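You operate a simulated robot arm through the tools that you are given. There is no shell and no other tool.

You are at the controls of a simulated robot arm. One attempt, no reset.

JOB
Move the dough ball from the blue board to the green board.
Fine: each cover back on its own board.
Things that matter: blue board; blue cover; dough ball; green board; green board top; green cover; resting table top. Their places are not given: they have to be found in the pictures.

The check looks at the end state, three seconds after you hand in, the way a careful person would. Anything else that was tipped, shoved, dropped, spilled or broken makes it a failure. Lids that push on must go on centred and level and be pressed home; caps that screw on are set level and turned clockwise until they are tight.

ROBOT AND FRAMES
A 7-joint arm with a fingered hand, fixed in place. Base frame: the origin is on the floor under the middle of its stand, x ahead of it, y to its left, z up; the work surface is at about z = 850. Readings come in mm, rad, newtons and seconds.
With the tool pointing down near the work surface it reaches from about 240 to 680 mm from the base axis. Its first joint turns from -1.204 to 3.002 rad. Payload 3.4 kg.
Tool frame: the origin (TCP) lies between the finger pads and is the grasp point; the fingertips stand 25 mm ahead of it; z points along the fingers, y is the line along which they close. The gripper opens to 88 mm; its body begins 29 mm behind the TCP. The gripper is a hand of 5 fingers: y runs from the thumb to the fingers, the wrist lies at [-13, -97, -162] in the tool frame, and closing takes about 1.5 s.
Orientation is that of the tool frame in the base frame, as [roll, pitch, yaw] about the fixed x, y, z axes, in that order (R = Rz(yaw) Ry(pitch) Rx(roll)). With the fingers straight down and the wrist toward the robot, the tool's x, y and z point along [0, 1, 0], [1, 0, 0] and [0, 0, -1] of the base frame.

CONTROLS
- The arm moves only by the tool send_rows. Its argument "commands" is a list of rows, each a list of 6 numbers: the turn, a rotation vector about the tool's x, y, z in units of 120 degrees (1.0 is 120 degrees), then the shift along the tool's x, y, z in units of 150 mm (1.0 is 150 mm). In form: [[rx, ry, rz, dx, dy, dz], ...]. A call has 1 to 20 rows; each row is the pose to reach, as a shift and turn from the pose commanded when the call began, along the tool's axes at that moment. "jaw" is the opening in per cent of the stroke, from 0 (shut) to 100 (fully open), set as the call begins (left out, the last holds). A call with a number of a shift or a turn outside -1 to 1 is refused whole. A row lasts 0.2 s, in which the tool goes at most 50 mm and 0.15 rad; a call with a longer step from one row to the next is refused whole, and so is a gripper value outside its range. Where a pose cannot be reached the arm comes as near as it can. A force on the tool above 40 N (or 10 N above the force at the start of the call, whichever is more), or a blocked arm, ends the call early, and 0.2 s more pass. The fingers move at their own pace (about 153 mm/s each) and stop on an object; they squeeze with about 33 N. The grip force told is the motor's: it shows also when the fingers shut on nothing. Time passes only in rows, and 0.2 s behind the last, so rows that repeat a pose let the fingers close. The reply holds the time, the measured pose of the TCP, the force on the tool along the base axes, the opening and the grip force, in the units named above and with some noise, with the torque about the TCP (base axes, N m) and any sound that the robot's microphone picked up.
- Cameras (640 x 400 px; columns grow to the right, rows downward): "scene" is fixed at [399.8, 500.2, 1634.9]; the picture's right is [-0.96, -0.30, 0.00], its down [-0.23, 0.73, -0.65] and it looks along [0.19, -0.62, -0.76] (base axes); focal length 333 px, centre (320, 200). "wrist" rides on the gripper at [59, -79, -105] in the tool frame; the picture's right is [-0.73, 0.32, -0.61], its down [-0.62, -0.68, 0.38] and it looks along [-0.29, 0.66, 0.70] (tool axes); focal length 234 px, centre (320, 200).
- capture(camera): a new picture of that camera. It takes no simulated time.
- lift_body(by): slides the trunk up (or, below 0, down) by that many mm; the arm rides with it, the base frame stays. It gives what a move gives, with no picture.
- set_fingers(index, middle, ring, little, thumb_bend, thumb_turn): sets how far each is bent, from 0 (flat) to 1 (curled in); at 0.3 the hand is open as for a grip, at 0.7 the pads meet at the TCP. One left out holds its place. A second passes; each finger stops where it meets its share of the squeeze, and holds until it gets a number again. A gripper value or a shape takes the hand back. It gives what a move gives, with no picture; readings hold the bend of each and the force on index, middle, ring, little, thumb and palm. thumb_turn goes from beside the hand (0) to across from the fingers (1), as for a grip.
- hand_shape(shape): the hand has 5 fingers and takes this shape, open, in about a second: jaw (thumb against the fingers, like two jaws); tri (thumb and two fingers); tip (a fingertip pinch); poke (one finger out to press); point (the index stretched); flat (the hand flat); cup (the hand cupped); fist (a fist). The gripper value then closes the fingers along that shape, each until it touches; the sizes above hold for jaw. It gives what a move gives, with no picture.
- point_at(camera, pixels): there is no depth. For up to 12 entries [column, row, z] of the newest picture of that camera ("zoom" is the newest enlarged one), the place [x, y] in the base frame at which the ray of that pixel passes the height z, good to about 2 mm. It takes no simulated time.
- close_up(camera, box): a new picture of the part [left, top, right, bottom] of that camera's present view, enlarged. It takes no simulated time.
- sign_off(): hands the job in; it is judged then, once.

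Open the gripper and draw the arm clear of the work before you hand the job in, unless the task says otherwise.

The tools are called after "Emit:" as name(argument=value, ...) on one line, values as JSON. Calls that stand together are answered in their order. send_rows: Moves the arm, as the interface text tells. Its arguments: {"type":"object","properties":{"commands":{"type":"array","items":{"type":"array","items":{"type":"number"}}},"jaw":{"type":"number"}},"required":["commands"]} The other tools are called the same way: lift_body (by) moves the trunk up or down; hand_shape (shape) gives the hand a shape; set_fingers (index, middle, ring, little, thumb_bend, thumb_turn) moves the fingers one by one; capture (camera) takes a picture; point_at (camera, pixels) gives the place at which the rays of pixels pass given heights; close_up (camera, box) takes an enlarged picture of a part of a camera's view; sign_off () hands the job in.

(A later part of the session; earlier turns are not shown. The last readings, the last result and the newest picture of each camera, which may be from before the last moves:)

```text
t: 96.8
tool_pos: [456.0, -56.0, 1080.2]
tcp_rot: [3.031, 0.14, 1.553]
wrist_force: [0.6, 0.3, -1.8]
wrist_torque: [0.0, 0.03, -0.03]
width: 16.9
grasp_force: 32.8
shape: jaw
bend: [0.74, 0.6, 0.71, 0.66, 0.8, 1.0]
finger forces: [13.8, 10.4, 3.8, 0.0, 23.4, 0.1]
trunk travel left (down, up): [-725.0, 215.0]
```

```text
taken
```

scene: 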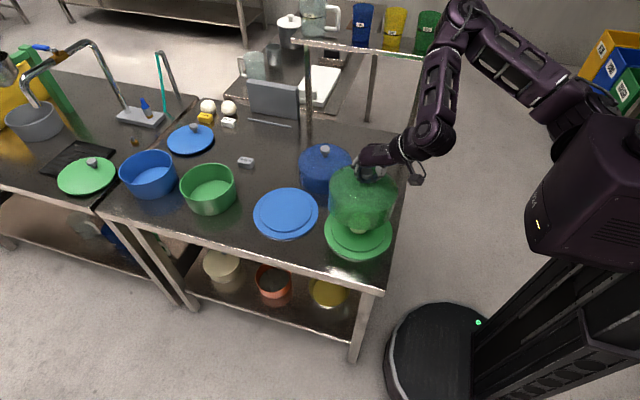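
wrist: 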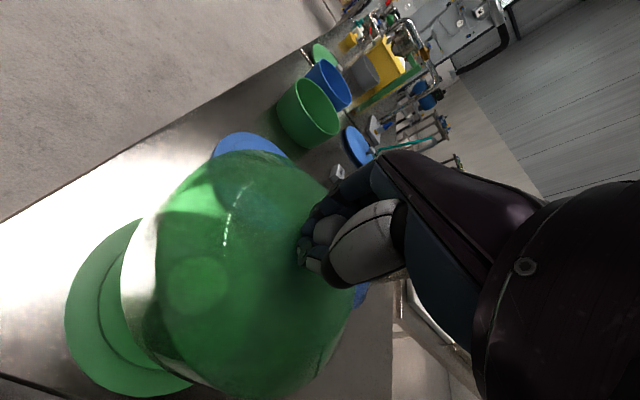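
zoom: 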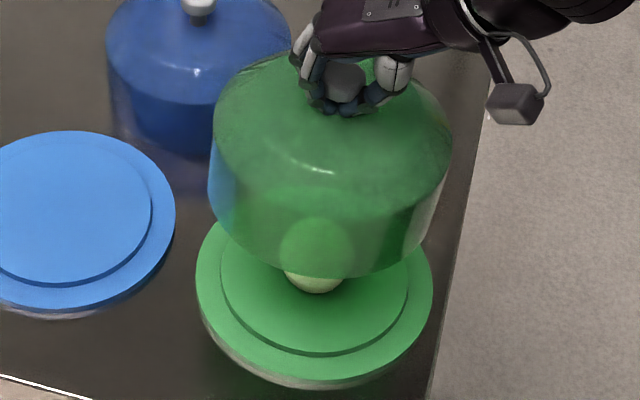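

Level and roughly over the board. I lower 95 mm so the rim is about 10 mm above the board's step, with a 1.5 mm alignment shift.

Emit:
send_rows(commands=[[0, 0, 0, 0.0053, -0.0101, 0.07], [0, 0, 0, 0.0185, -0.0233, 0.19], [0, 0, 0, 0.034, -0.0377, 0.32], [0, 0, 0, 0.0496, -0.051, 0.44], [0, 0, 0, 0.0638, -0.061, 0.54], [0, 0, 0, 0.0752, -0.0692, 0.6], [0, 0, 0, 0.0785, -0.0725, 0.6247], [0, 0, 0, 0.0785, -0.0725, 0.6247]], jaw=0)

Emit:
close_up(camera="scene", box=[310, 170, 410, 265])

Emit:
close_up(camera="scene", box=[315, 205, 400, 265])

Emit:
capture(camera="wrist")

```text
t: 98.6
tool_pos: [454.4, -58.2, 983.3]
tcp_rot: [3.031, 0.14, 1.554]
wrist_force: [0.6, 0.3, -0.9]
wrist_torque: [-0.01, 0.02, -0.01]
width: 16.9
grasp_force: 32.8
shape: jaw
bend: [0.74, 0.6, 0.71, 0.66, 0.8, 1.0]
finger forces: [14.0, 10.6, 4.2, 0.0, 23.4, 0.0]
trunk travel left (down, up): [-725.0, 215.0]
```

```text
4.21 times, centred on (360, 218) of scene
```

zoom: 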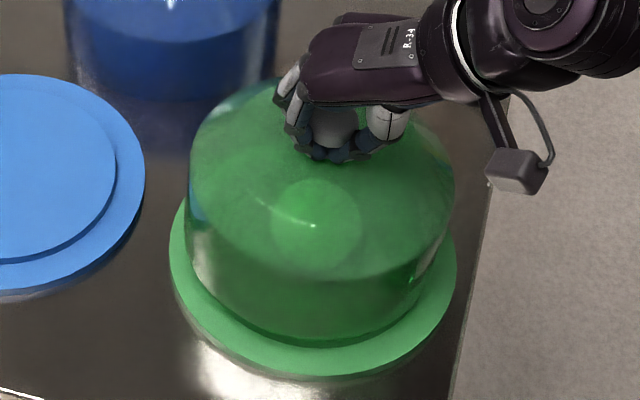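

```text
6.67 times, centred on (358, 235) of scene
```

zoom: 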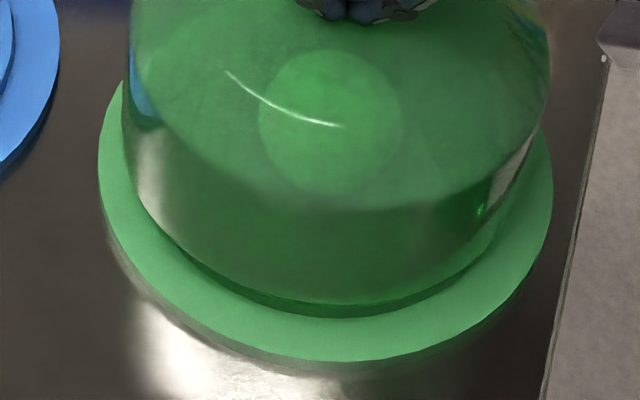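

```text
taken
```

wrist: 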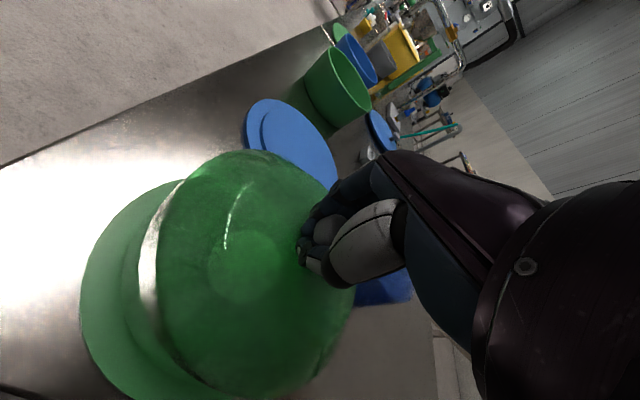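

The dome looks centred over the board. I lower 8 mm to z≈975, where a misfit on the step would just begin to show as force.

Emit:
send_rows(commands=[[0, 0, 0, 0.0019, -0.0015, 0.0131], [0, 0, 0, 0.0037, -0.0029, 0.0262], [0, 0, 0, 0.0056, -0.0044, 0.0394], [0, 0, 0, 0.0074, -0.0058, 0.0525], [0, 0, 0, 0.0074, -0.0058, 0.0525]], jaw=0)

Emit:
close_up(camera="scene", box=[315, 205, 400, 265])

Emit:
close_up(camera="wrist", box=[70, 140, 370, 400])

```text
t: 99.8
tool_pos: [454.8, -57.9, 976.2]
tcp_rot: [3.031, 0.139, 1.553]
wrist_force: [1.0, 0.9, -2.1]
wrist_torque: [0.0, 0.0, 0.01]
width: 16.7
grasp_force: 32.6
shape: jaw
bend: [0.74, 0.6, 0.71, 0.66, 0.8, 1.0]
finger forces: [14.1, 10.6, 4.1, 0.0, 23.4, 0.1]
trunk travel left (down, up): [-725.0, 215.0]
```

```text
6.67 times, centred on (358, 235) of scene
```

zoom: 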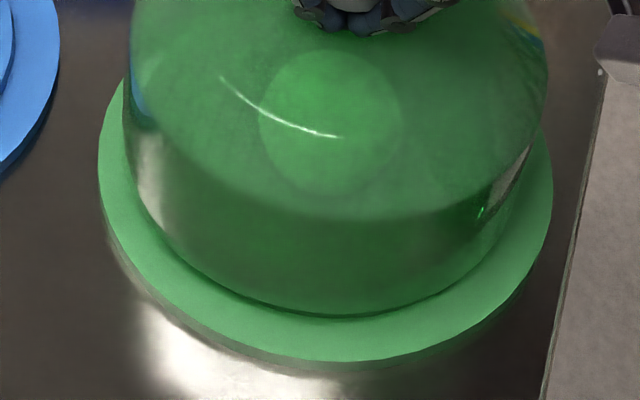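

```text
1.54 times, centred on (220, 270) of wrist
```

zoom: 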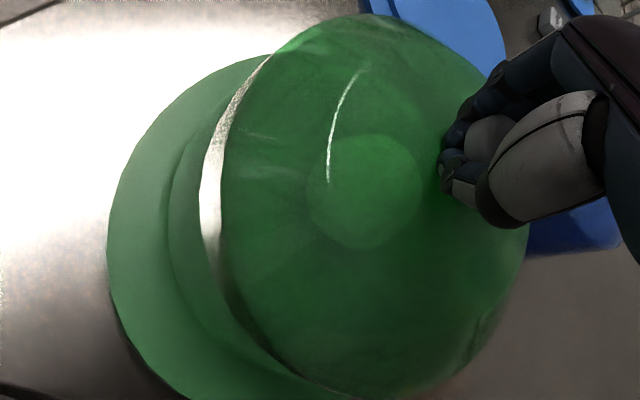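

I convert the rim's front edge (scene (359.5,252.7)) and the flange's front edge to base positions to check the front-back centring.

Emit:
point_at(camera="scene", pixels=[[359.5, 252.7, 864], [359.5, 252.7, 862], [361.7, 259.3, 856], [361.7, 259.3, 858], [340, 246, 864], [380, 247, 864]])

Emit:
close_up(camera="scene", box=[335, 235, 385, 265])

Emit:
close_up(camera="scene", box=[320, 215, 360, 255])

Emit:
close_up(camera="scene", box=[365, 215, 405, 255])

```text
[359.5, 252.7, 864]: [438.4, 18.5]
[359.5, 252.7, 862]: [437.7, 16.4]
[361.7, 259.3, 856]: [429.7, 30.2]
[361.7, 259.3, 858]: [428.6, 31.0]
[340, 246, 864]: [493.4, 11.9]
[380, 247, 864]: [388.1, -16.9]
```

```text
12.80 times, centred on (360, 250) of scene
```

zoom: 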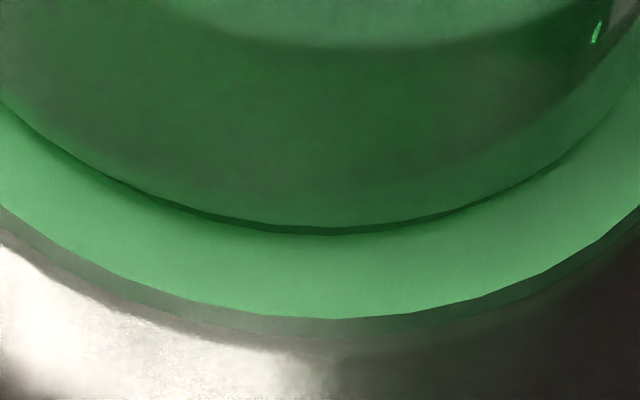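

```text
10.00 times, centred on (340, 235) of scene
```

zoom: 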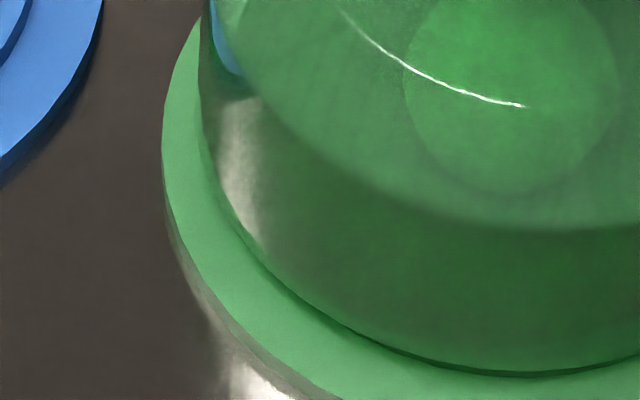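

```text
10.00 times, centred on (385, 235) of scene
```

zoom: 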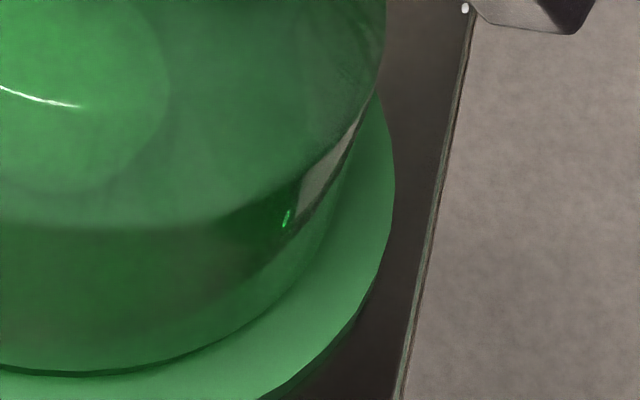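

Front gap about 14 mm and the left and right gaps match, so the cover is centred. I lower 4 mm and read the force.

Emit:
send_rows(commands=[[0, 0, 0, 0.0009, -0.0007, 0.0066], [0, 0, 0, 0.0019, -0.0015, 0.0131], [0, 0, 0, 0.0028, -0.0022, 0.0197], [0, 0, 0, 0.0037, -0.0029, 0.0262], [0, 0, 0, 0.0037, -0.0029, 0.0262]], jaw=0)

Emit:
send_rows(commands=[[0, 0, 0, 0, 0, 0], [0, 0, 0, 0, 0, 0]], jaw=0)

Emit:
close_up(camera="scene", box=[335, 235, 385, 265])

```text
t: 101.0
tool_pos: [455.2, -58.5, 972.9]
tcp_rot: [3.034, 0.141, 1.553]
wrist_force: [0.1, 0.7, -0.5]
wrist_torque: [0.03, 0.01, 0.0]
width: 16.8
grasp_force: 33.2
shape: jaw
bend: [0.74, 0.6, 0.71, 0.66, 0.8, 1.0]
finger forces: [14.0, 10.6, 4.1, 0.0, 23.5, 0.0]
trunk travel left (down, up): [-725.0, 215.0]
```

```text
t: 101.6
tool_pos: [455.5, -58.8, 972.7]
tcp_rot: [3.032, 0.139, 1.554]
wrist_force: [-0.1, -0.7, -0.8]
wrist_torque: [0.01, 0.03, 0.01]
width: 16.9
grasp_force: 32.4
shape: jaw
bend: [0.74, 0.6, 0.71, 0.66, 0.8, 1.0]
finger forces: [14.1, 10.7, 4.2, 0.1, 23.4, 0.0]
trunk travel left (down, up): [-725.0, 215.0]
```

```text
12.80 times, centred on (360, 250) of scene
```

zoom: 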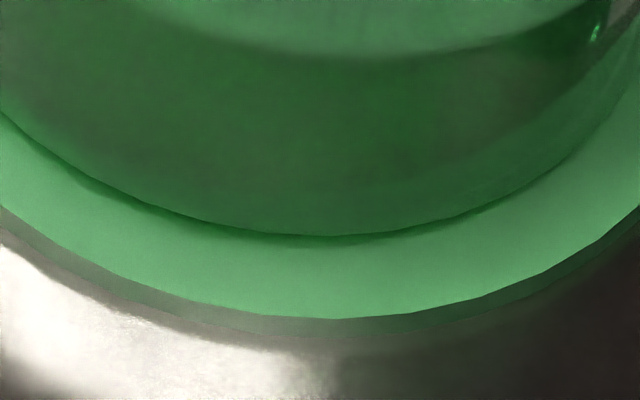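

Still hanging free at z≈972.8. I go 2 mm lower.

Emit:
send_rows(commands=[[0, 0, 0, 0.0009, -0.0007, 0.0066], [0, 0, 0, 0.0019, -0.0015, 0.0131], [0, 0, 0, 0.0019, -0.0015, 0.0131], [0, 0, 0, 0.0019, -0.0015, 0.0131]], jaw=0)

Emit:
send_rows(commands=[[0, 0, 0, 0.0009, -0.0007, 0.0066], [0, 0, 0, 0.0014, -0.0011, 0.0098], [0, 0, 0, 0.0014, -0.0011, 0.0098], [0, 0, 0, 0.0014, -0.0011, 0.0098]], jaw=0)

Emit:
close_up(camera="scene", box=[335, 235, 385, 265])

Emit:
close_up(camera="scene", box=[310, 170, 410, 265])

```text
t: 102.6
tool_pos: [454.6, -58.4, 970.1]
tcp_rot: [3.03, 0.14, 1.553]
wrist_force: [0.8, 0.7, 1.2]
wrist_torque: [-0.01, 0.1, 0.01]
width: 16.7
grasp_force: 33.0
shape: jaw
bend: [0.74, 0.6, 0.71, 0.66, 0.81, 1.0]
finger forces: [14.4, 11.0, 3.5, 0.1, 23.6, 0.0]
trunk travel left (down, up): [-725.0, 215.0]
```

```text
t: 103.6
tool_pos: [455.7, -58.9, 970.9]
tcp_rot: [3.03, 0.141, 1.555]
wrist_force: [2.1, 1.0, 3.8]
wrist_torque: [-0.02, 0.15, 0.02]
width: 16.5
grasp_force: 33.0
shape: jaw
bend: [0.74, 0.6, 0.71, 0.66, 0.81, 1.0]
finger forces: [15.2, 11.2, 3.6, 0.0, 23.6, 0.1]
trunk travel left (down, up): [-725.0, 215.0]
```

```text
12.80 times, centred on (360, 250) of scene
```

zoom: 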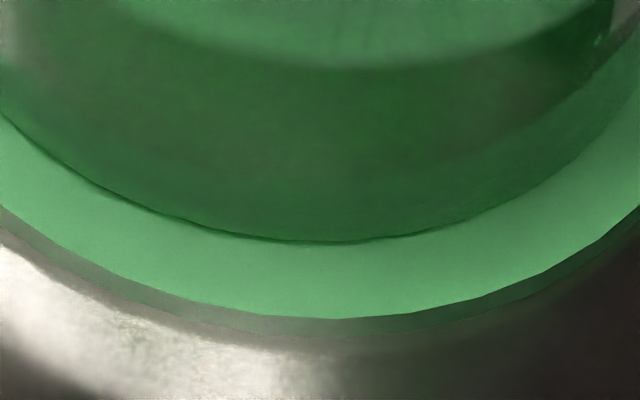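

```text
4.21 times, centred on (360, 218) of scene
```

zoom: 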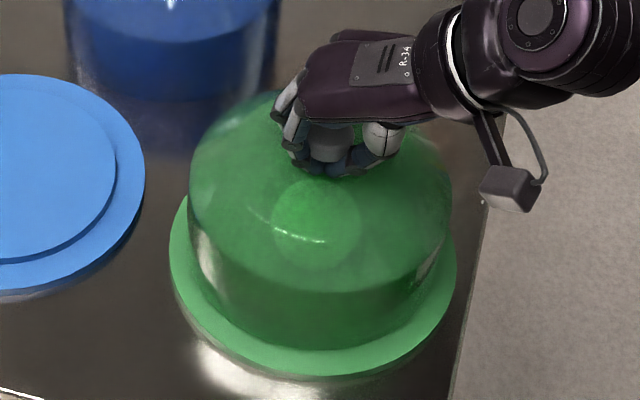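

Contact at z≈970.5, which matches the flange height (knob 8–9 mm higher than on the table), with the front rim on the flange. I press 1.5 mm more to settle it.

Emit:
send_rows(commands=[[0, 0, 0, 0.0009, -0.0007, 0.0066], [0, 0, 0, 0.0014, -0.0011, 0.0098], [0, 0, 0, 0.0014, -0.0011, 0.0098], [0, 0, 0, 0.0014, -0.0011, 0.0098]], jaw=0)

Emit:
close_up(camera="scene", box=[315, 205, 400, 265])

Emit:
close_up(camera="wrist", box=[70, 140, 370, 400])

```text
t: 104.6
tool_pos: [454.5, -57.9, 969.4]
tcp_rot: [3.027, 0.14, 1.554]
wrist_force: [2.5, 2.4, 11.3]
wrist_torque: [-0.05, 0.18, 0.06]
width: 16.7
grasp_force: 33.1
shape: jaw
bend: [0.74, 0.6, 0.71, 0.66, 0.82, 1.0]
finger forces: [16.3, 11.5, 3.2, 0.0, 24.8, 0.1]
trunk travel left (down, up): [-725.0, 215.0]
```

```text
6.67 times, centred on (358, 235) of scene
```

zoom: 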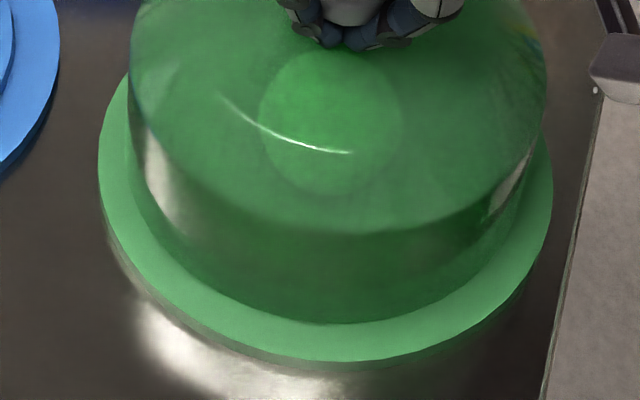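

```text
1.54 times, centred on (220, 270) of wrist
```

zoom: 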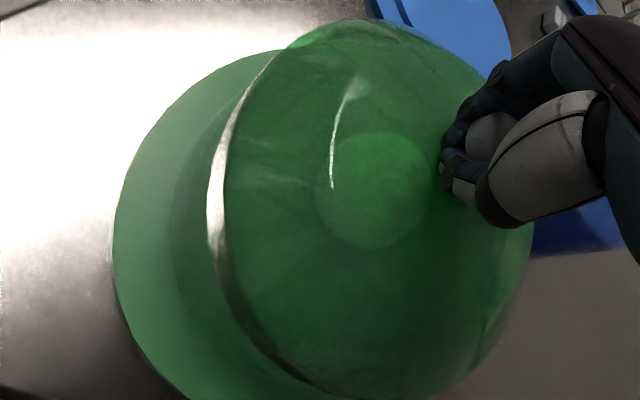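

Force rose steeply to 11 N, so the cover is seated. I open to 60 % and lift gently 8 mm.

Emit:
send_rows(commands=[[0, 0, 0, 0, 0, 0], [0, 0, 0, 0, 0, 0], [0, 0, 0, -0.0037, 0.0029, -0.0262], [0, 0, 0, -0.0074, 0.0058, -0.0525], [0, 0, 0, -0.0074, 0.0058, -0.0525], [0, 0, 0, -0.0074, 0.0058, -0.0525]], jaw=60)

Emit:
close_up(camera="scene", box=[310, 170, 410, 265])

Emit:
capture(camera="wrist")

```text
t: 106.0
tool_pos: [454.1, -58.6, 975.1]
tcp_rot: [3.031, 0.14, 1.553]
wrist_force: [0.1, -0.5, 0.0]
wrist_torque: [0.01, -0.02, 0.02]
width: 52.4
grasp_force: 0.0
shape: jaw
bend: [0.29, 0.41, 0.37, 0.43, 0.65, 1.0]
finger forces: [0.0, 0.0, 0.1, 0.0, 0.0, 0.1]
trunk travel left (down, up): [-725.0, 215.0]
```

```text
4.21 times, centred on (360, 218) of scene
```

zoom: 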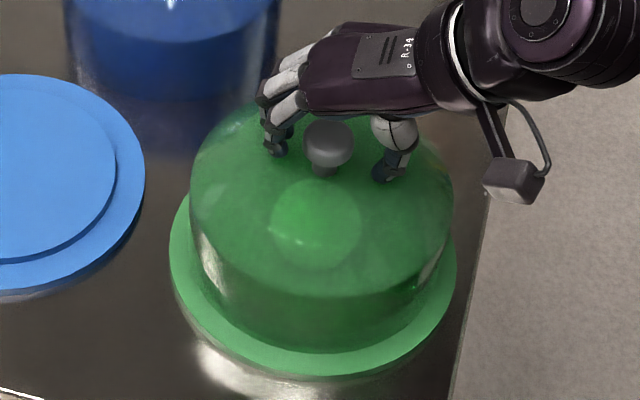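

```text
taken
```

wrist: 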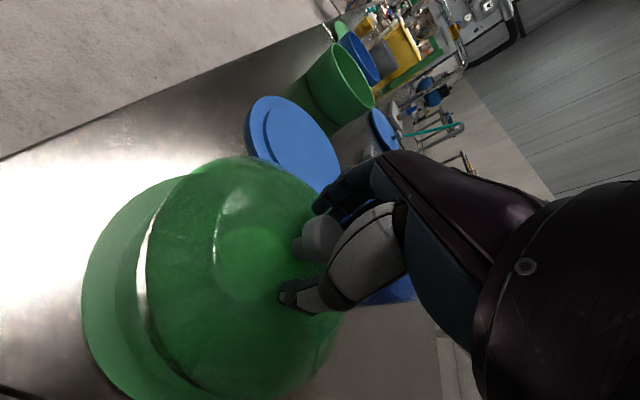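

Released with no load. I lift straight up 115 mm and inspect the seated green cover.

Emit:
send_rows(commands=[[0, 0, 0, -0.0057, 0.0044, -0.04], [0, 0, 0, -0.017, 0.0133, -0.12], [0, 0, 0, -0.0369, 0.0289, -0.26], [0, 0, 0, -0.0596, 0.0466, -0.42], [0, 0, 0, -0.0823, 0.0644, -0.58], [0, 0, 0, -0.0993, 0.0777, -0.7], [0, 0, 0, -0.107, 0.0838, -0.7545], [0, 0, 0, -0.107, 0.0838, -0.7545]], jaw=60)

Emit:
capture(camera="scene")

Emit:
close_up(camera="scene", box=[310, 190, 406, 270])

Emit:
capture(camera="wrist")

```text
t: 107.8
tool_pos: [455.8, -58.1, 1089.9]
tcp_rot: [3.028, 0.141, 1.552]
wrist_force: [0.3, 0.8, 0.1]
wrist_torque: [0.0, 0.01, 0.0]
width: 52.4
grasp_force: 0.1
shape: jaw
bend: [0.29, 0.41, 0.37, 0.43, 0.65, 1.0]
finger forces: [0.0, 0.1, 0.1, 0.0, 0.0, 0.0]
trunk travel left (down, up): [-725.0, 215.0]
```

```text
taken
```

scene: 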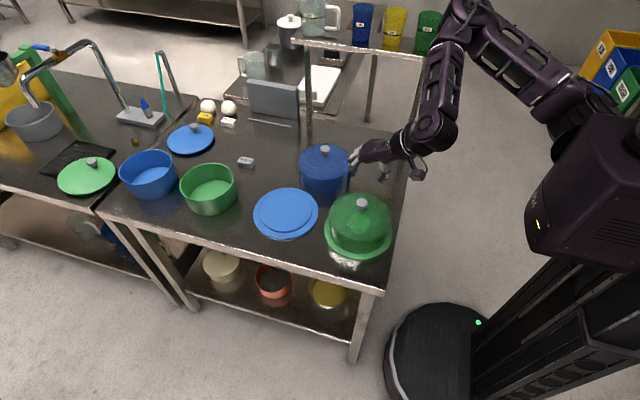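

```text
5.00 times, centred on (358, 230) of scene
```

zoom: 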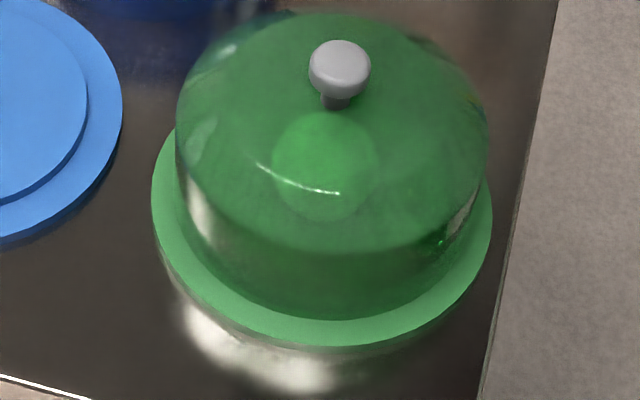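

```text
taken
```

wrist: 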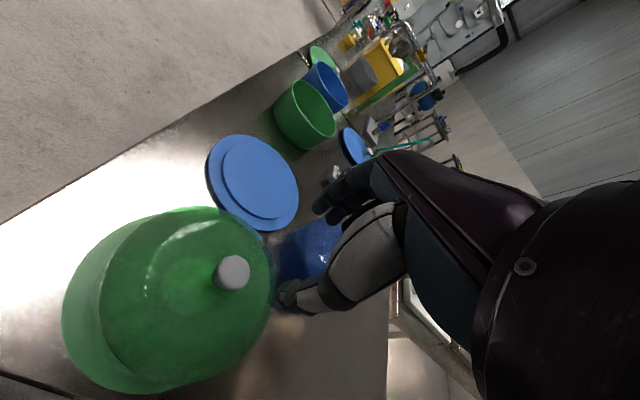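

The ball shows inside the green dome. I zoom closely at the rim, front, left and right, to make sure it sits flat on the flange.

Emit:
close_up(camera="scene", box=[335, 235, 385, 265])

Emit:
close_up(camera="scene", box=[320, 210, 360, 250])

Emit:
close_up(camera="scene", box=[360, 210, 400, 250])

Emit:
close_up(camera="wrist", box=[50, 190, 290, 400])

```text
12.80 times, centred on (360, 250) of scene
```

zoom: 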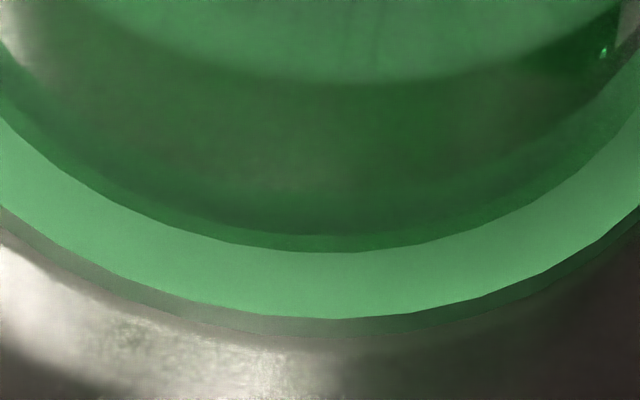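

```text
10.00 times, centred on (340, 230) of scene
```

zoom: 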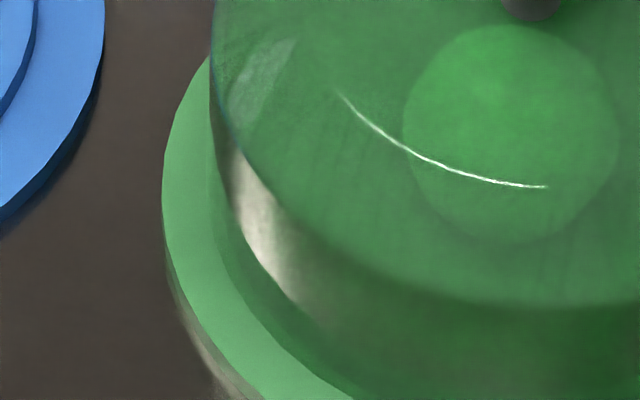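

```text
10.00 times, centred on (380, 230) of scene
```

zoom: 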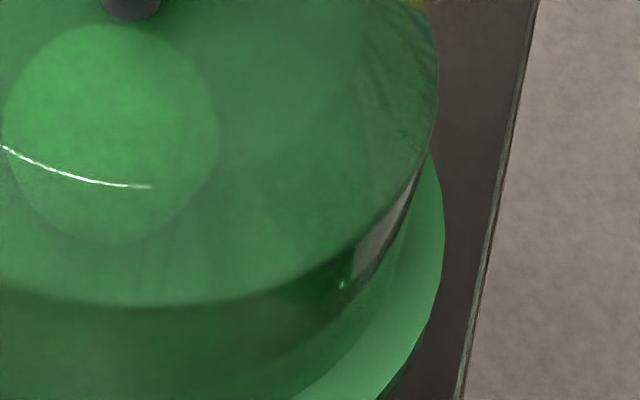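

```text
1.90 times, centred on (170, 295) of wrist
```

zoom: 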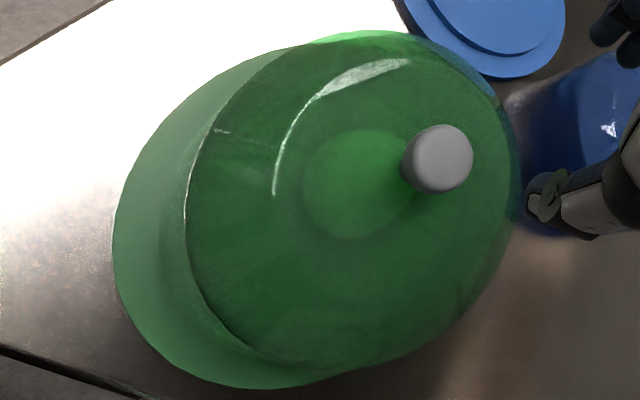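

The front rim meets the flange with no gap or shadow. I check the green knob's place and height once more by triangulation: scene (362,203.6), wrist (232,274).

Emit:
point_at(camera="scene", pixels=[[362, 203.6, 968], [362, 203.6, 972], [362, 203.6, 976], [325, 149.5, 958], [325, 149.5, 962], [325, 149.5, 966]])

Emit:
point_at(camera="wrist", pixels=[[232, 274, 968], [232, 274, 972], [232, 274, 976]])

```text
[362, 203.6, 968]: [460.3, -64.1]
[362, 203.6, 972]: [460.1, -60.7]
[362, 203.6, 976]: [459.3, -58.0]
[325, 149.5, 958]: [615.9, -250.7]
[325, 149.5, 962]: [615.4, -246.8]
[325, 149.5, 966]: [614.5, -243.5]
```

```text
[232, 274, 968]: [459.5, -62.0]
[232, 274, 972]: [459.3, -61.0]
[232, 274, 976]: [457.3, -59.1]
```

Green knob is back at (459.8,-61,972): centred and at its original height. Now I fly to the blue cover, keeping this orientation, aiming the TCP at (610.5,-245).

Emit:
send_rows(commands=[[0, 0, 0, -0.06, 0.0505, 0.0141], [0, 0, 0, -0.16, 0.1348, 0.0376], [0, 0, 0, -0.29, 0.2443, 0.0682], [0, 0, 0, -0.42, 0.3538, 0.0988], [0, 0, 0, -0.53, 0.4465, 0.1247], [0, 0, 0, -0.59, 0.497, 0.1388], [0, 0, 0, -0.609, 0.513, 0.1433], [0, 0, 0, -0.609, 0.513, 0.1433]], jaw=75)

Emit:
send_rows(commands=[[0, 0, 0, -0.06, 0.0505, 0.0141], [0, 0, 0, -0.16, 0.1348, 0.0376], [0, 0, 0, -0.29, 0.2443, 0.0682], [0, 0, 0, -0.42, 0.3538, 0.0988], [0, 0, 0, -0.53, 0.4465, 0.1247], [0, 0, 0, -0.59, 0.497, 0.1388], [0, 0, 0, -0.609, 0.513, 0.1433], [0, 0, 0, -0.609, 0.513, 0.1433]], jaw=75)

Emit:
capture(camera="scene")

Emit:
capture(camera="wrist")

Emit:
close_up(camera="scene", box=[280, 90, 376, 190])

```text
t: 109.6
tool_pos: [533.1, -152.6, 1091.5]
tcp_rot: [3.031, 0.139, 1.552]
wrist_force: [-0.2, 0.2, 0.0]
wrist_torque: [0.0, 0.0, 0.01]
width: 65.8
grasp_force: 0.0
shape: jaw
bend: [0.27, 0.36, 0.33, 0.34, 0.54, 0.99]
finger forces: [0.0, 0.0, 0.0, 0.0, 0.1, 0.0]
trunk travel left (down, up): [-725.0, 215.0]
```

```text
t: 111.4
tool_pos: [609.6, -245.0, 1090.3]
tcp_rot: [3.03, 0.14, 1.554]
wrist_force: [0.2, 0.1, 0.7]
wrist_torque: [0.01, 0.02, -0.03]
width: 65.8
grasp_force: 0.0
shape: jaw
bend: [0.27, 0.36, 0.33, 0.34, 0.54, 0.99]
finger forces: [0.1, 0.0, 0.1, 0.0, 0.0, 0.1]
trunk travel left (down, up): [-725.0, 215.0]
```

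```text
taken
```

scene: 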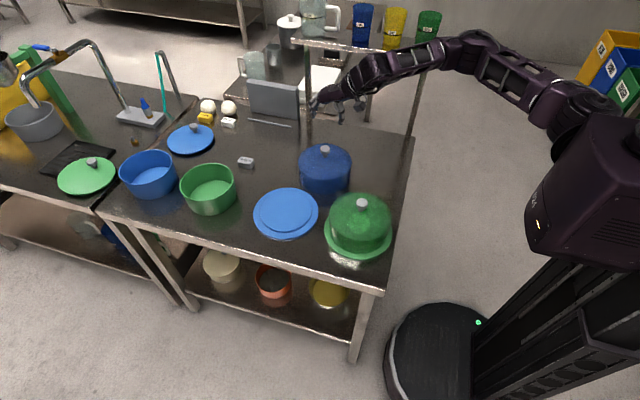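

```text
taken
```

wrist: 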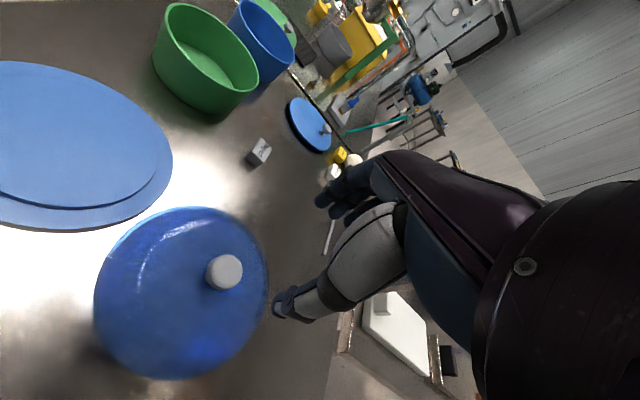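

```text
4.00 times, centred on (328, 140) of scene
```

zoom: 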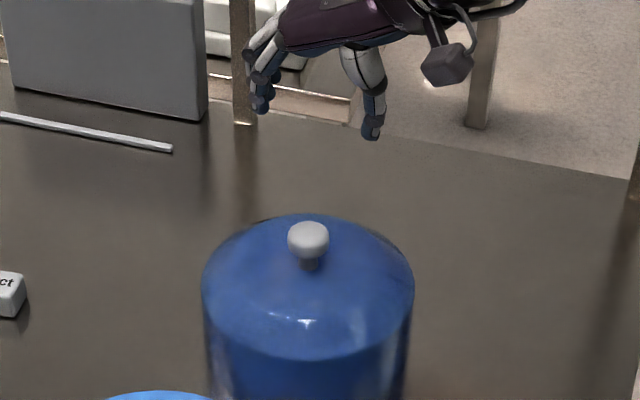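

Blue knob shows at scene (325,149.5) and wrist (224,272). I refine its position.

Emit:
point_at(camera="wrist", pixels=[[224, 272, 958], [224, 272, 962], [224, 272, 966]])

Emit:
point_at(camera="scene", pixels=[[325, 149.5, 958], [325, 149.5, 962], [325, 149.5, 966]])

```text
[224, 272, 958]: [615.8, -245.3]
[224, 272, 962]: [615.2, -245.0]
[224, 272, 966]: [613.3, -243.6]
```

```text
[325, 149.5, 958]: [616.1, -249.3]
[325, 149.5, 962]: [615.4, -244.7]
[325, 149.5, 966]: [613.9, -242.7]
```

Knob at (615.2,-245,962). I descend to z≈968 with the TCP at (610,-244), slowing at the end.

Emit:
send_rows(commands=[[0, 0, 0, 0.0137, -0.0096, 0.09], [0, 0, 0, 0.0364, -0.0257, 0.24], [0, 0, 0, 0.0607, -0.0428, 0.4], [0, 0, 0, 0.0849, -0.0599, 0.56], [0, 0, 0, 0.1031, -0.0728, 0.68], [0, 0, 0, 0.116, -0.0819, 0.765], [0, 0, 0, 0.1213, -0.0856, 0.7997], [0, 0, 0, 0.1213, -0.0856, 0.7997]], jaw=75)

Emit:
close_up(camera="scene", box=[285, 115, 365, 195])

Emit:
capture(camera="wrist")

```text
t: 113.2
tool_pos: [610.6, -244.5, 968.4]
tcp_rot: [3.031, 0.139, 1.553]
wrist_force: [0.1, 0.6, 0.5]
wrist_torque: [0.01, 0.03, -0.01]
width: 65.6
grasp_force: 0.0
shape: jaw
bend: [0.27, 0.36, 0.33, 0.34, 0.54, 0.99]
finger forces: [0.0, 0.0, 0.1, 0.0, 0.1, 0.1]
trunk travel left (down, up): [-725.0, 215.0]
```

```text
5.00 times, centred on (325, 155) of scene
```

zoom: 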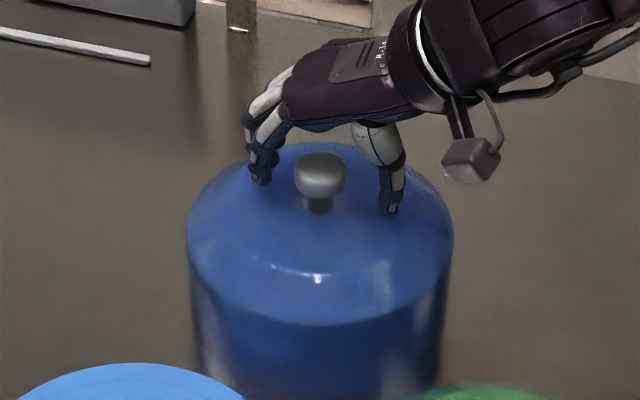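

```text
taken
```

wrist: 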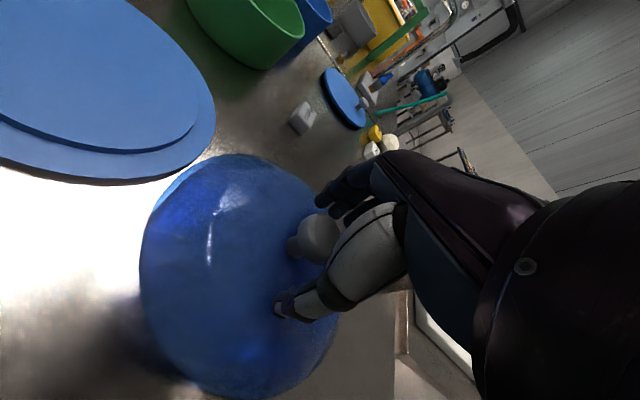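

The knob is between fingers and thumb with no contact yet. I close the hand and hold.

Emit:
send_rows(commands=[[0, 0, 0, 0, 0, 0], [0, 0, 0, 0, 0, 0], [0, 0, 0, 0, 0, 0], [0, 0, 0, 0, 0, 0], [0, 0, 0, 0, 0, 0], [0, 0, 0, 0, 0, 0], [0, 0, 0, 0, 0, 0], [0, 0, 0, 0, 0, 0], [0, 0, 0, 0, 0, 0]], jaw=0)

Emit:
close_up(camera="scene", box=[285, 115, 365, 195])

Emit:
capture(camera="wrist")

```text
t: 115.2
tool_pos: [610.6, -245.2, 969.0]
tcp_rot: [3.031, 0.14, 1.553]
wrist_force: [0.5, 0.9, -1.5]
wrist_torque: [0.01, 0.0, 0.06]
width: 19.8
grasp_force: 33.7
shape: jaw
bend: [0.75, 0.61, 0.62, 0.6, 0.8, 1.0]
finger forces: [17.9, 7.7, 0.0, 0.0, 25.4, 0.1]
trunk travel left (down, up): [-725.0, 215.0]
```

```text
5.00 times, centred on (325, 155) of scene
```

zoom: 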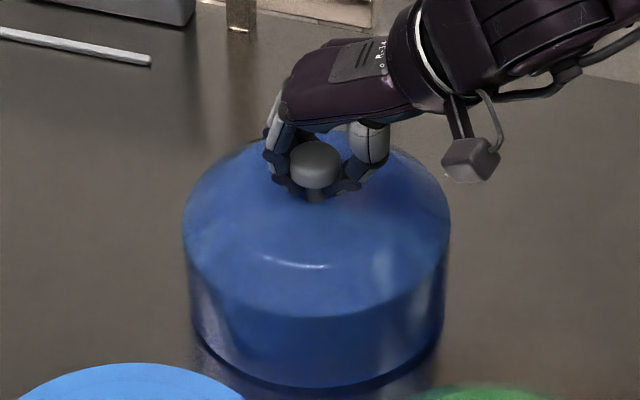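

```text
taken
```

wrist: 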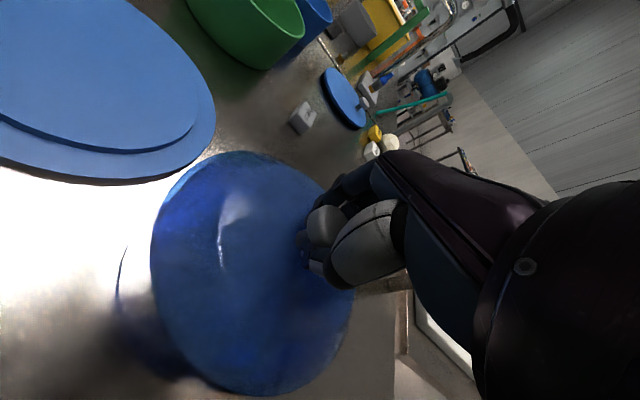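

The fingers carry the cover now. I lower in small steps to check that its rim meets the table evenly.

Emit:
send_rows(commands=[[0, 0, 0, 0.0014, -0.0011, 0.0098], [0, 0, 0, 0.0028, -0.0022, 0.0197], [0, 0, 0, 0.0028, -0.0022, 0.0197], [0, 0, 0, 0.0028, -0.0022, 0.0197]], jaw=0)

Emit:
send_rows(commands=[[0, 0, 0, 0.0009, -0.0007, 0.0066], [0, 0, 0, 0.0014, -0.0011, 0.0098], [0, 0, 0, 0.0014, -0.0011, 0.0098], [0, 0, 0, 0.0014, -0.0011, 0.0098]], jaw=0)

Emit:
close_up(camera="scene", box=[290, 150, 360, 200])

```text
t: 116.2
tool_pos: [611.2, -245.5, 965.2]
tcp_rot: [3.031, 0.141, 1.553]
wrist_force: [0.0, -0.1, -1.8]
wrist_torque: [0.02, -0.01, -0.03]
width: 19.7
grasp_force: 33.3
shape: jaw
bend: [0.75, 0.61, 0.62, 0.6, 0.8, 1.0]
finger forces: [18.0, 8.0, 0.1, 0.0, 25.4, 0.0]
trunk travel left (down, up): [-725.0, 215.0]
```

```text
t: 117.2
tool_pos: [610.5, -245.3, 964.2]
tcp_rot: [3.032, 0.141, 1.555]
wrist_force: [0.6, -0.5, -0.5]
wrist_torque: [0.03, 0.0, -0.01]
width: 19.7
grasp_force: 32.6
shape: jaw
bend: [0.75, 0.61, 0.62, 0.6, 0.8, 1.0]
finger forces: [17.8, 7.7, 0.0, 0.0, 25.6, 0.0]
trunk travel left (down, up): [-725.0, 215.0]
```

```text
8.00 times, centred on (325, 175) of scene
```

zoom: 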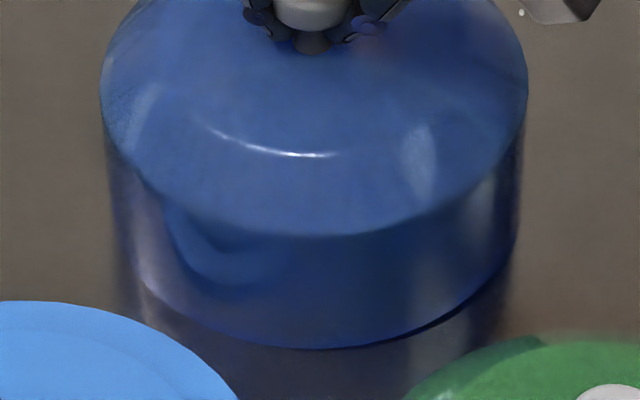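

A slight gap shows at the right-front only. I lower 1.5 mm more and read the torque.

Emit:
send_rows(commands=[[0, 0, 0, 0.0009, -0.0007, 0.0066], [0, 0, 0, 0.0014, -0.0011, 0.0098], [0, 0, 0, 0.0014, -0.0011, 0.0098], [0, 0, 0, 0.0014, -0.0011, 0.0098]], jaw=0)

Emit:
send_rows(commands=[[0, 0, 0, 0, 0, 0], [0, 0, 0, 0, 0, 0]], jaw=0)

Emit:
close_up(camera="scene", box=[290, 150, 360, 200])

```text
t: 118.2
tool_pos: [609.7, -245.1, 963.2]
tcp_rot: [3.03, 0.141, 1.554]
wrist_force: [-0.2, -0.5, -0.3]
wrist_torque: [0.0, -0.02, -0.01]
width: 19.7
grasp_force: 32.7
shape: jaw
bend: [0.75, 0.61, 0.62, 0.6, 0.8, 1.0]
finger forces: [17.4, 7.6, 0.0, 0.1, 25.8, 0.0]
trunk travel left (down, up): [-725.0, 215.0]
```

```text
t: 118.8
tool_pos: [610.5, -246.2, 962.3]
tcp_rot: [3.03, 0.141, 1.553]
wrist_force: [-0.1, 0.9, -1.3]
wrist_torque: [0.02, -0.03, -0.03]
width: 19.9
grasp_force: 32.4
shape: jaw
bend: [0.75, 0.61, 0.62, 0.6, 0.8, 1.0]
finger forces: [17.5, 8.0, 0.1, 0.1, 25.9, 0.1]
trunk travel left (down, up): [-725.0, 215.0]
```

```text
8.00 times, centred on (325, 175) of scene
```

zoom: 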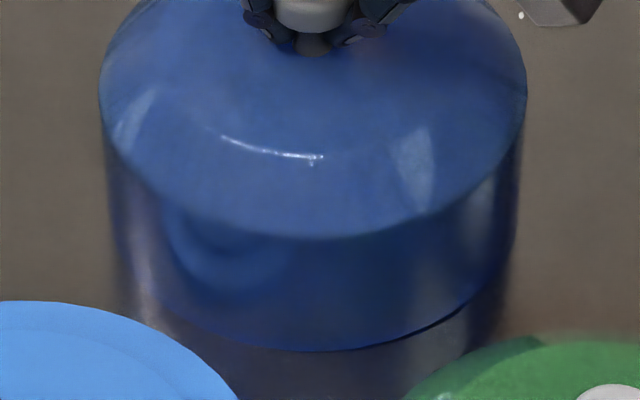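

The −x side is still 1–2 mm high. I lift 8 mm, rotate −1.6° about tool x, and lower again to test.

Emit:
send_rows(commands=[[0, 0, 0, -0.0037, 0.0029, -0.0262], [0, 0, 0, -0.0074, 0.0058, -0.0525], [-0.0065, 0, 0, -0.0074, 0.0058, -0.0525], [-0.013, 0, 0, -0.0074, 0.0058, -0.0525], [-0.013, 0, 0, -0.0074, 0.0058, -0.0525]], jaw=0)

Emit:
send_rows(commands=[[0, 0, 0, 0.0019, -0.0017, 0.0131], [0, 0, 0, 0.0037, -0.0034, 0.0262], [0, 0, 0, 0.0056, -0.005, 0.0393], [0, 0, 0, 0.0056, -0.005, 0.0393], [0, 0, 0, 0.0056, -0.005, 0.0393]], jaw=0)

Emit:
close_up(camera="scene", box=[290, 150, 360, 200])

Emit:
send_rows(commands=[[0, 0, 0, 0.0009, -0.0008, 0.0066], [0, 0, 0, 0.0019, -0.0017, 0.0131], [0, 0, 0, 0.0019, -0.0017, 0.0131], [0, 0, 0, 0.0019, -0.0017, 0.0131]], jaw=0)

Emit:
close_up(camera="scene", box=[290, 150, 360, 200])

```text
t: 120.0
tool_pos: [610.9, -244.4, 971.2]
tcp_rot: [3.004, 0.139, 1.551]
wrist_force: [-0.9, 0.2, -1.4]
wrist_torque: [0.0, 0.01, 0.0]
width: 19.4
grasp_force: 32.3
shape: jaw
bend: [0.75, 0.61, 0.62, 0.6, 0.8, 1.0]
finger forces: [18.0, 8.3, 0.1, 0.1, 26.0, 0.1]
trunk travel left (down, up): [-725.0, 215.0]
```

```text
t: 121.2
tool_pos: [609.9, -245.5, 964.7]
tcp_rot: [3.003, 0.14, 1.553]
wrist_force: [0.3, 0.2, -1.7]
wrist_torque: [0.0, 0.01, -0.03]
width: 19.6
grasp_force: 33.1
shape: jaw
bend: [0.75, 0.61, 0.62, 0.6, 0.8, 1.0]
finger forces: [18.0, 8.4, 0.0, 0.0, 26.0, 0.0]
trunk travel left (down, up): [-725.0, 215.0]
```

```text
8.00 times, centred on (325, 175) of scene
```

zoom: 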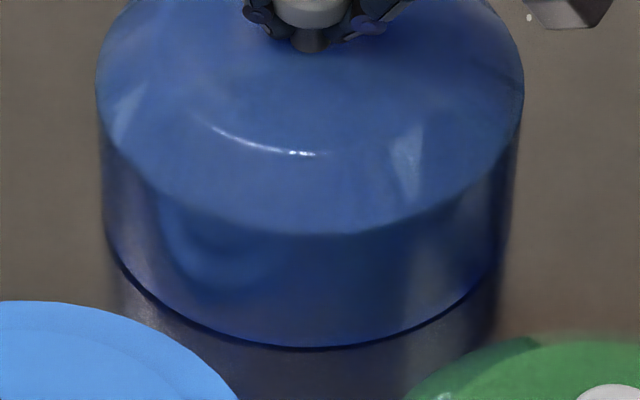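

```text
t: 122.2
tool_pos: [609.4, -244.5, 961.9]
tcp_rot: [3.005, 0.14, 1.554]
wrist_force: [-0.3, 0.5, -1.0]
wrist_torque: [0.0, 0.03, 0.01]
width: 20.1
grasp_force: 33.0
shape: jaw
bend: [0.75, 0.61, 0.62, 0.6, 0.8, 1.0]
finger forces: [17.8, 8.3, 0.0, 0.0, 25.8, 0.0]
trunk travel left (down, up): [-725.0, 215.0]
```

```text
8.00 times, centred on (325, 175) of scene
```

zoom: 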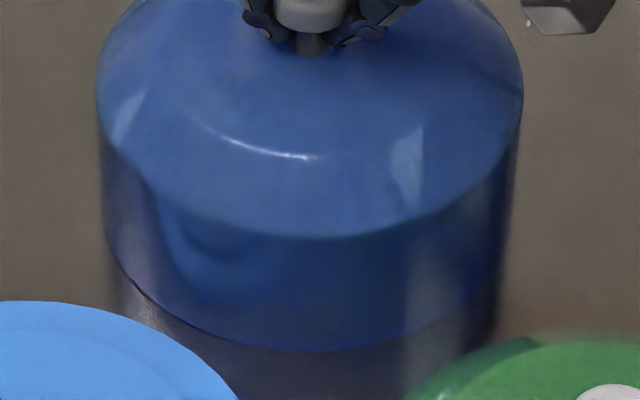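

Level to within half a degree (uniform gap at z=964.7, touch slightly on −x). I lift 118 mm straight up with a +0.5° trim.

Emit:
send_rows(commands=[[0, 0, 0, -0.0057, 0.0055, -0.04], [0.004, 0, 0, -0.017, 0.0165, -0.12], [0.004, 0, 0, -0.034, 0.033, -0.24], [0.004, 0, 0, -0.0539, 0.0522, -0.38], [0.004, 0, 0, -0.0738, 0.0715, -0.52], [0.004, 0, 0, -0.0922, 0.0894, -0.65], [0.004, 0, 0, -0.105, 0.1017, -0.74], [0.004, 0, 0, -0.1097, 0.1061, -0.7717], [0.004, 0, 0, -0.1097, 0.1061, -0.7717]], jaw=0)

Emit:
capture(camera="scene")

Emit:
close_up(camera="scene", box=[280, 90, 380, 190])

```text
t: 124.2
tool_pos: [609.6, -244.0, 1081.7]
tcp_rot: [3.012, 0.141, 1.553]
wrist_force: [0.8, -0.1, -1.1]
wrist_torque: [-0.01, -0.01, 0.02]
width: 19.5
grasp_force: 33.3
shape: jaw
bend: [0.75, 0.61, 0.62, 0.6, 0.8, 1.0]
finger forces: [16.9, 8.2, 0.0, 0.1, 26.4, 0.0]
trunk travel left (down, up): [-725.0, 215.0]
```

```text
taken
```

scene: 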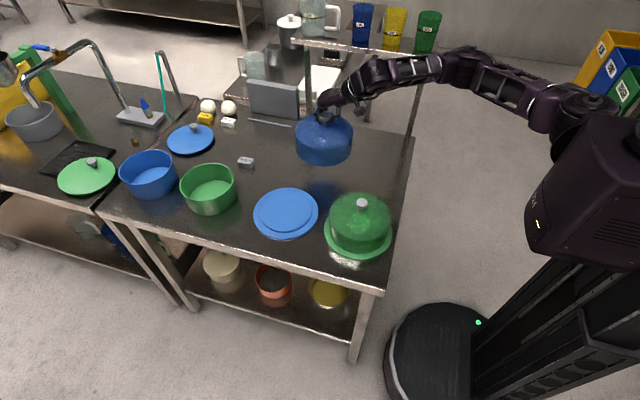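

```text
4.00 times, centred on (330, 140) of scene
```

zoom: 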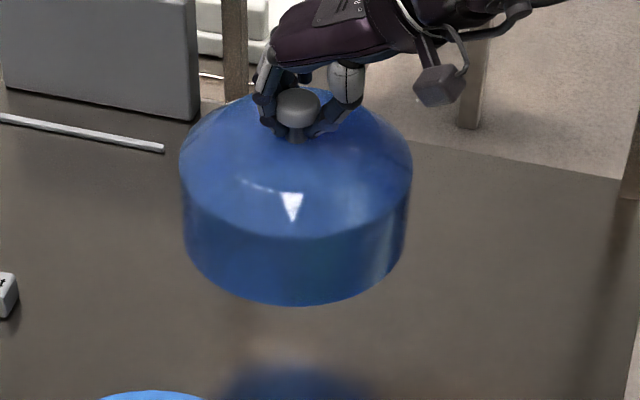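

Hanging level. I carry it forward to above the blue board, TCP target (672,-57.5), in two moves.

Emit:
send_rows(commands=[[0, 0, 0, 0.05, 0.0167, -0.0049], [0, 0, 0, 0.15, 0.05, -0.0148], [0, 0, 0, 0.28, 0.0933, -0.0276], [0, 0, 0, 0.41, 0.1367, -0.0404], [0, 0, 0, 0.53, 0.1767, -0.0522], [0, 0, 0, 0.6, 0.2, -0.0591], [0, 0, 0, 0.6194, 0.2065, -0.061], [0, 0, 0, 0.6194, 0.2065, -0.061]], jaw=0)

Emit:
send_rows(commands=[[0, 0, 0, 0.05, 0.0167, -0.0049], [0, 0, 0, 0.15, 0.05, -0.0148], [0, 0, 0, 0.28, 0.0933, -0.0276], [0, 0, 0, 0.41, 0.1367, -0.0404], [0, 0, 0, 0.53, 0.1767, -0.0522], [0, 0, 0, 0.6, 0.2, -0.0591], [0, 0, 0, 0.6194, 0.2065, -0.061], [0, 0, 0, 0.6194, 0.2065, -0.061]], jaw=0)

Emit:
capture(camera="scene")

Emit:
close_up(camera="scene", box=[235, 130, 335, 245])

Emit:
capture(camera="wrist")

```text
t: 126.0
tool_pos: [641.1, -150.2, 1080.0]
tcp_rot: [3.013, 0.139, 1.555]
wrist_force: [-0.5, 0.1, -1.5]
wrist_torque: [-0.01, 0.05, 0.02]
width: 19.6
grasp_force: 32.7
shape: jaw
bend: [0.75, 0.61, 0.62, 0.6, 0.8, 1.0]
finger forces: [17.1, 8.4, 0.0, 0.1, 26.6, 0.0]
trunk travel left (down, up): [-725.0, 215.0]
```

```text
t: 127.8
tool_pos: [674.3, -58.2, 1078.7]
tcp_rot: [3.012, 0.142, 1.552]
wrist_force: [0.8, -0.2, -1.1]
wrist_torque: [-0.01, 0.0, 0.03]
width: 19.3
grasp_force: 32.9
shape: jaw
bend: [0.75, 0.61, 0.62, 0.6, 0.8, 1.0]
finger forces: [17.1, 8.6, 0.0, 0.0, 26.5, 0.0]
trunk travel left (down, up): [-725.0, 215.0]
```

```text
taken
```

scene: 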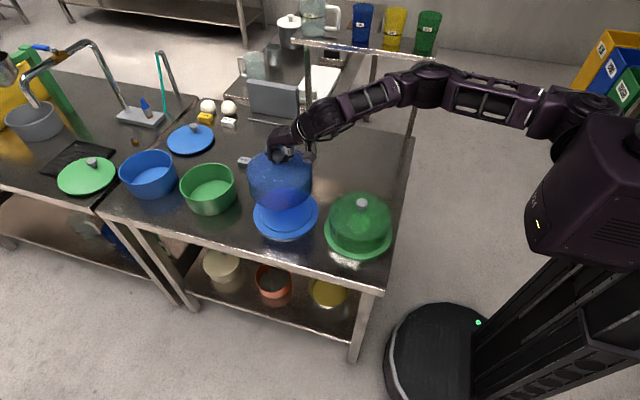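

```text
3.48 times, centred on (285, 188) of scene
```

zoom: 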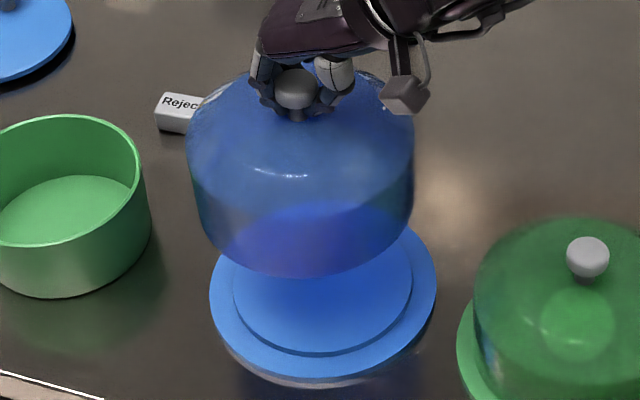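

```text
taken
```

wrist: 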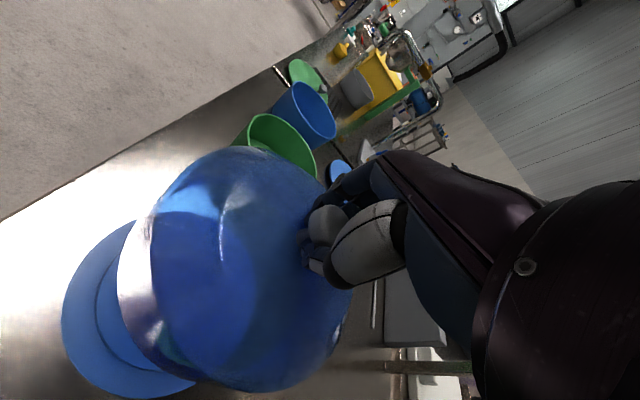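

I zoom in on the hanging dome to check its level and its knob before lowering.

Emit:
close_up(camera="scene", box=[232, 140, 328, 220])

Emit:
send_rows(commands=[[0, 0, 0, 0, 0, 0], [0, 0, 0, 0, 0, 0]], jaw=0)

```text
5.00 times, centred on (280, 180) of scene
```

zoom: 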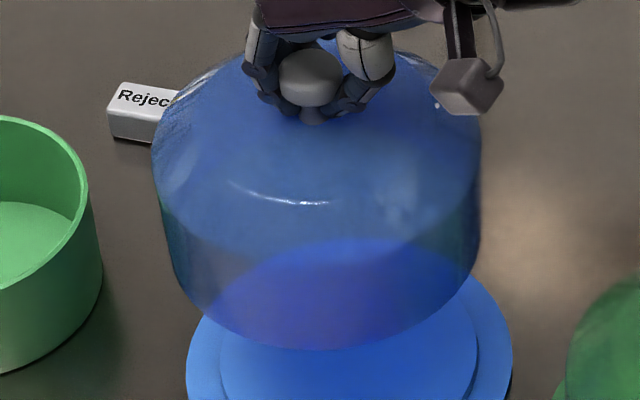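

```text
t: 128.4
tool_pos: [673.3, -56.9, 1080.8]
tcp_rot: [3.014, 0.141, 1.553]
wrist_force: [-0.4, 0.1, -1.6]
wrist_torque: [0.05, 0.03, -0.01]
width: 19.6
grasp_force: 32.6
shape: jaw
bend: [0.75, 0.61, 0.62, 0.6, 0.8, 1.0]
finger forces: [17.1, 8.7, 0.0, 0.0, 26.7, 0.1]
trunk travel left (down, up): [-725.0, 215.0]
```

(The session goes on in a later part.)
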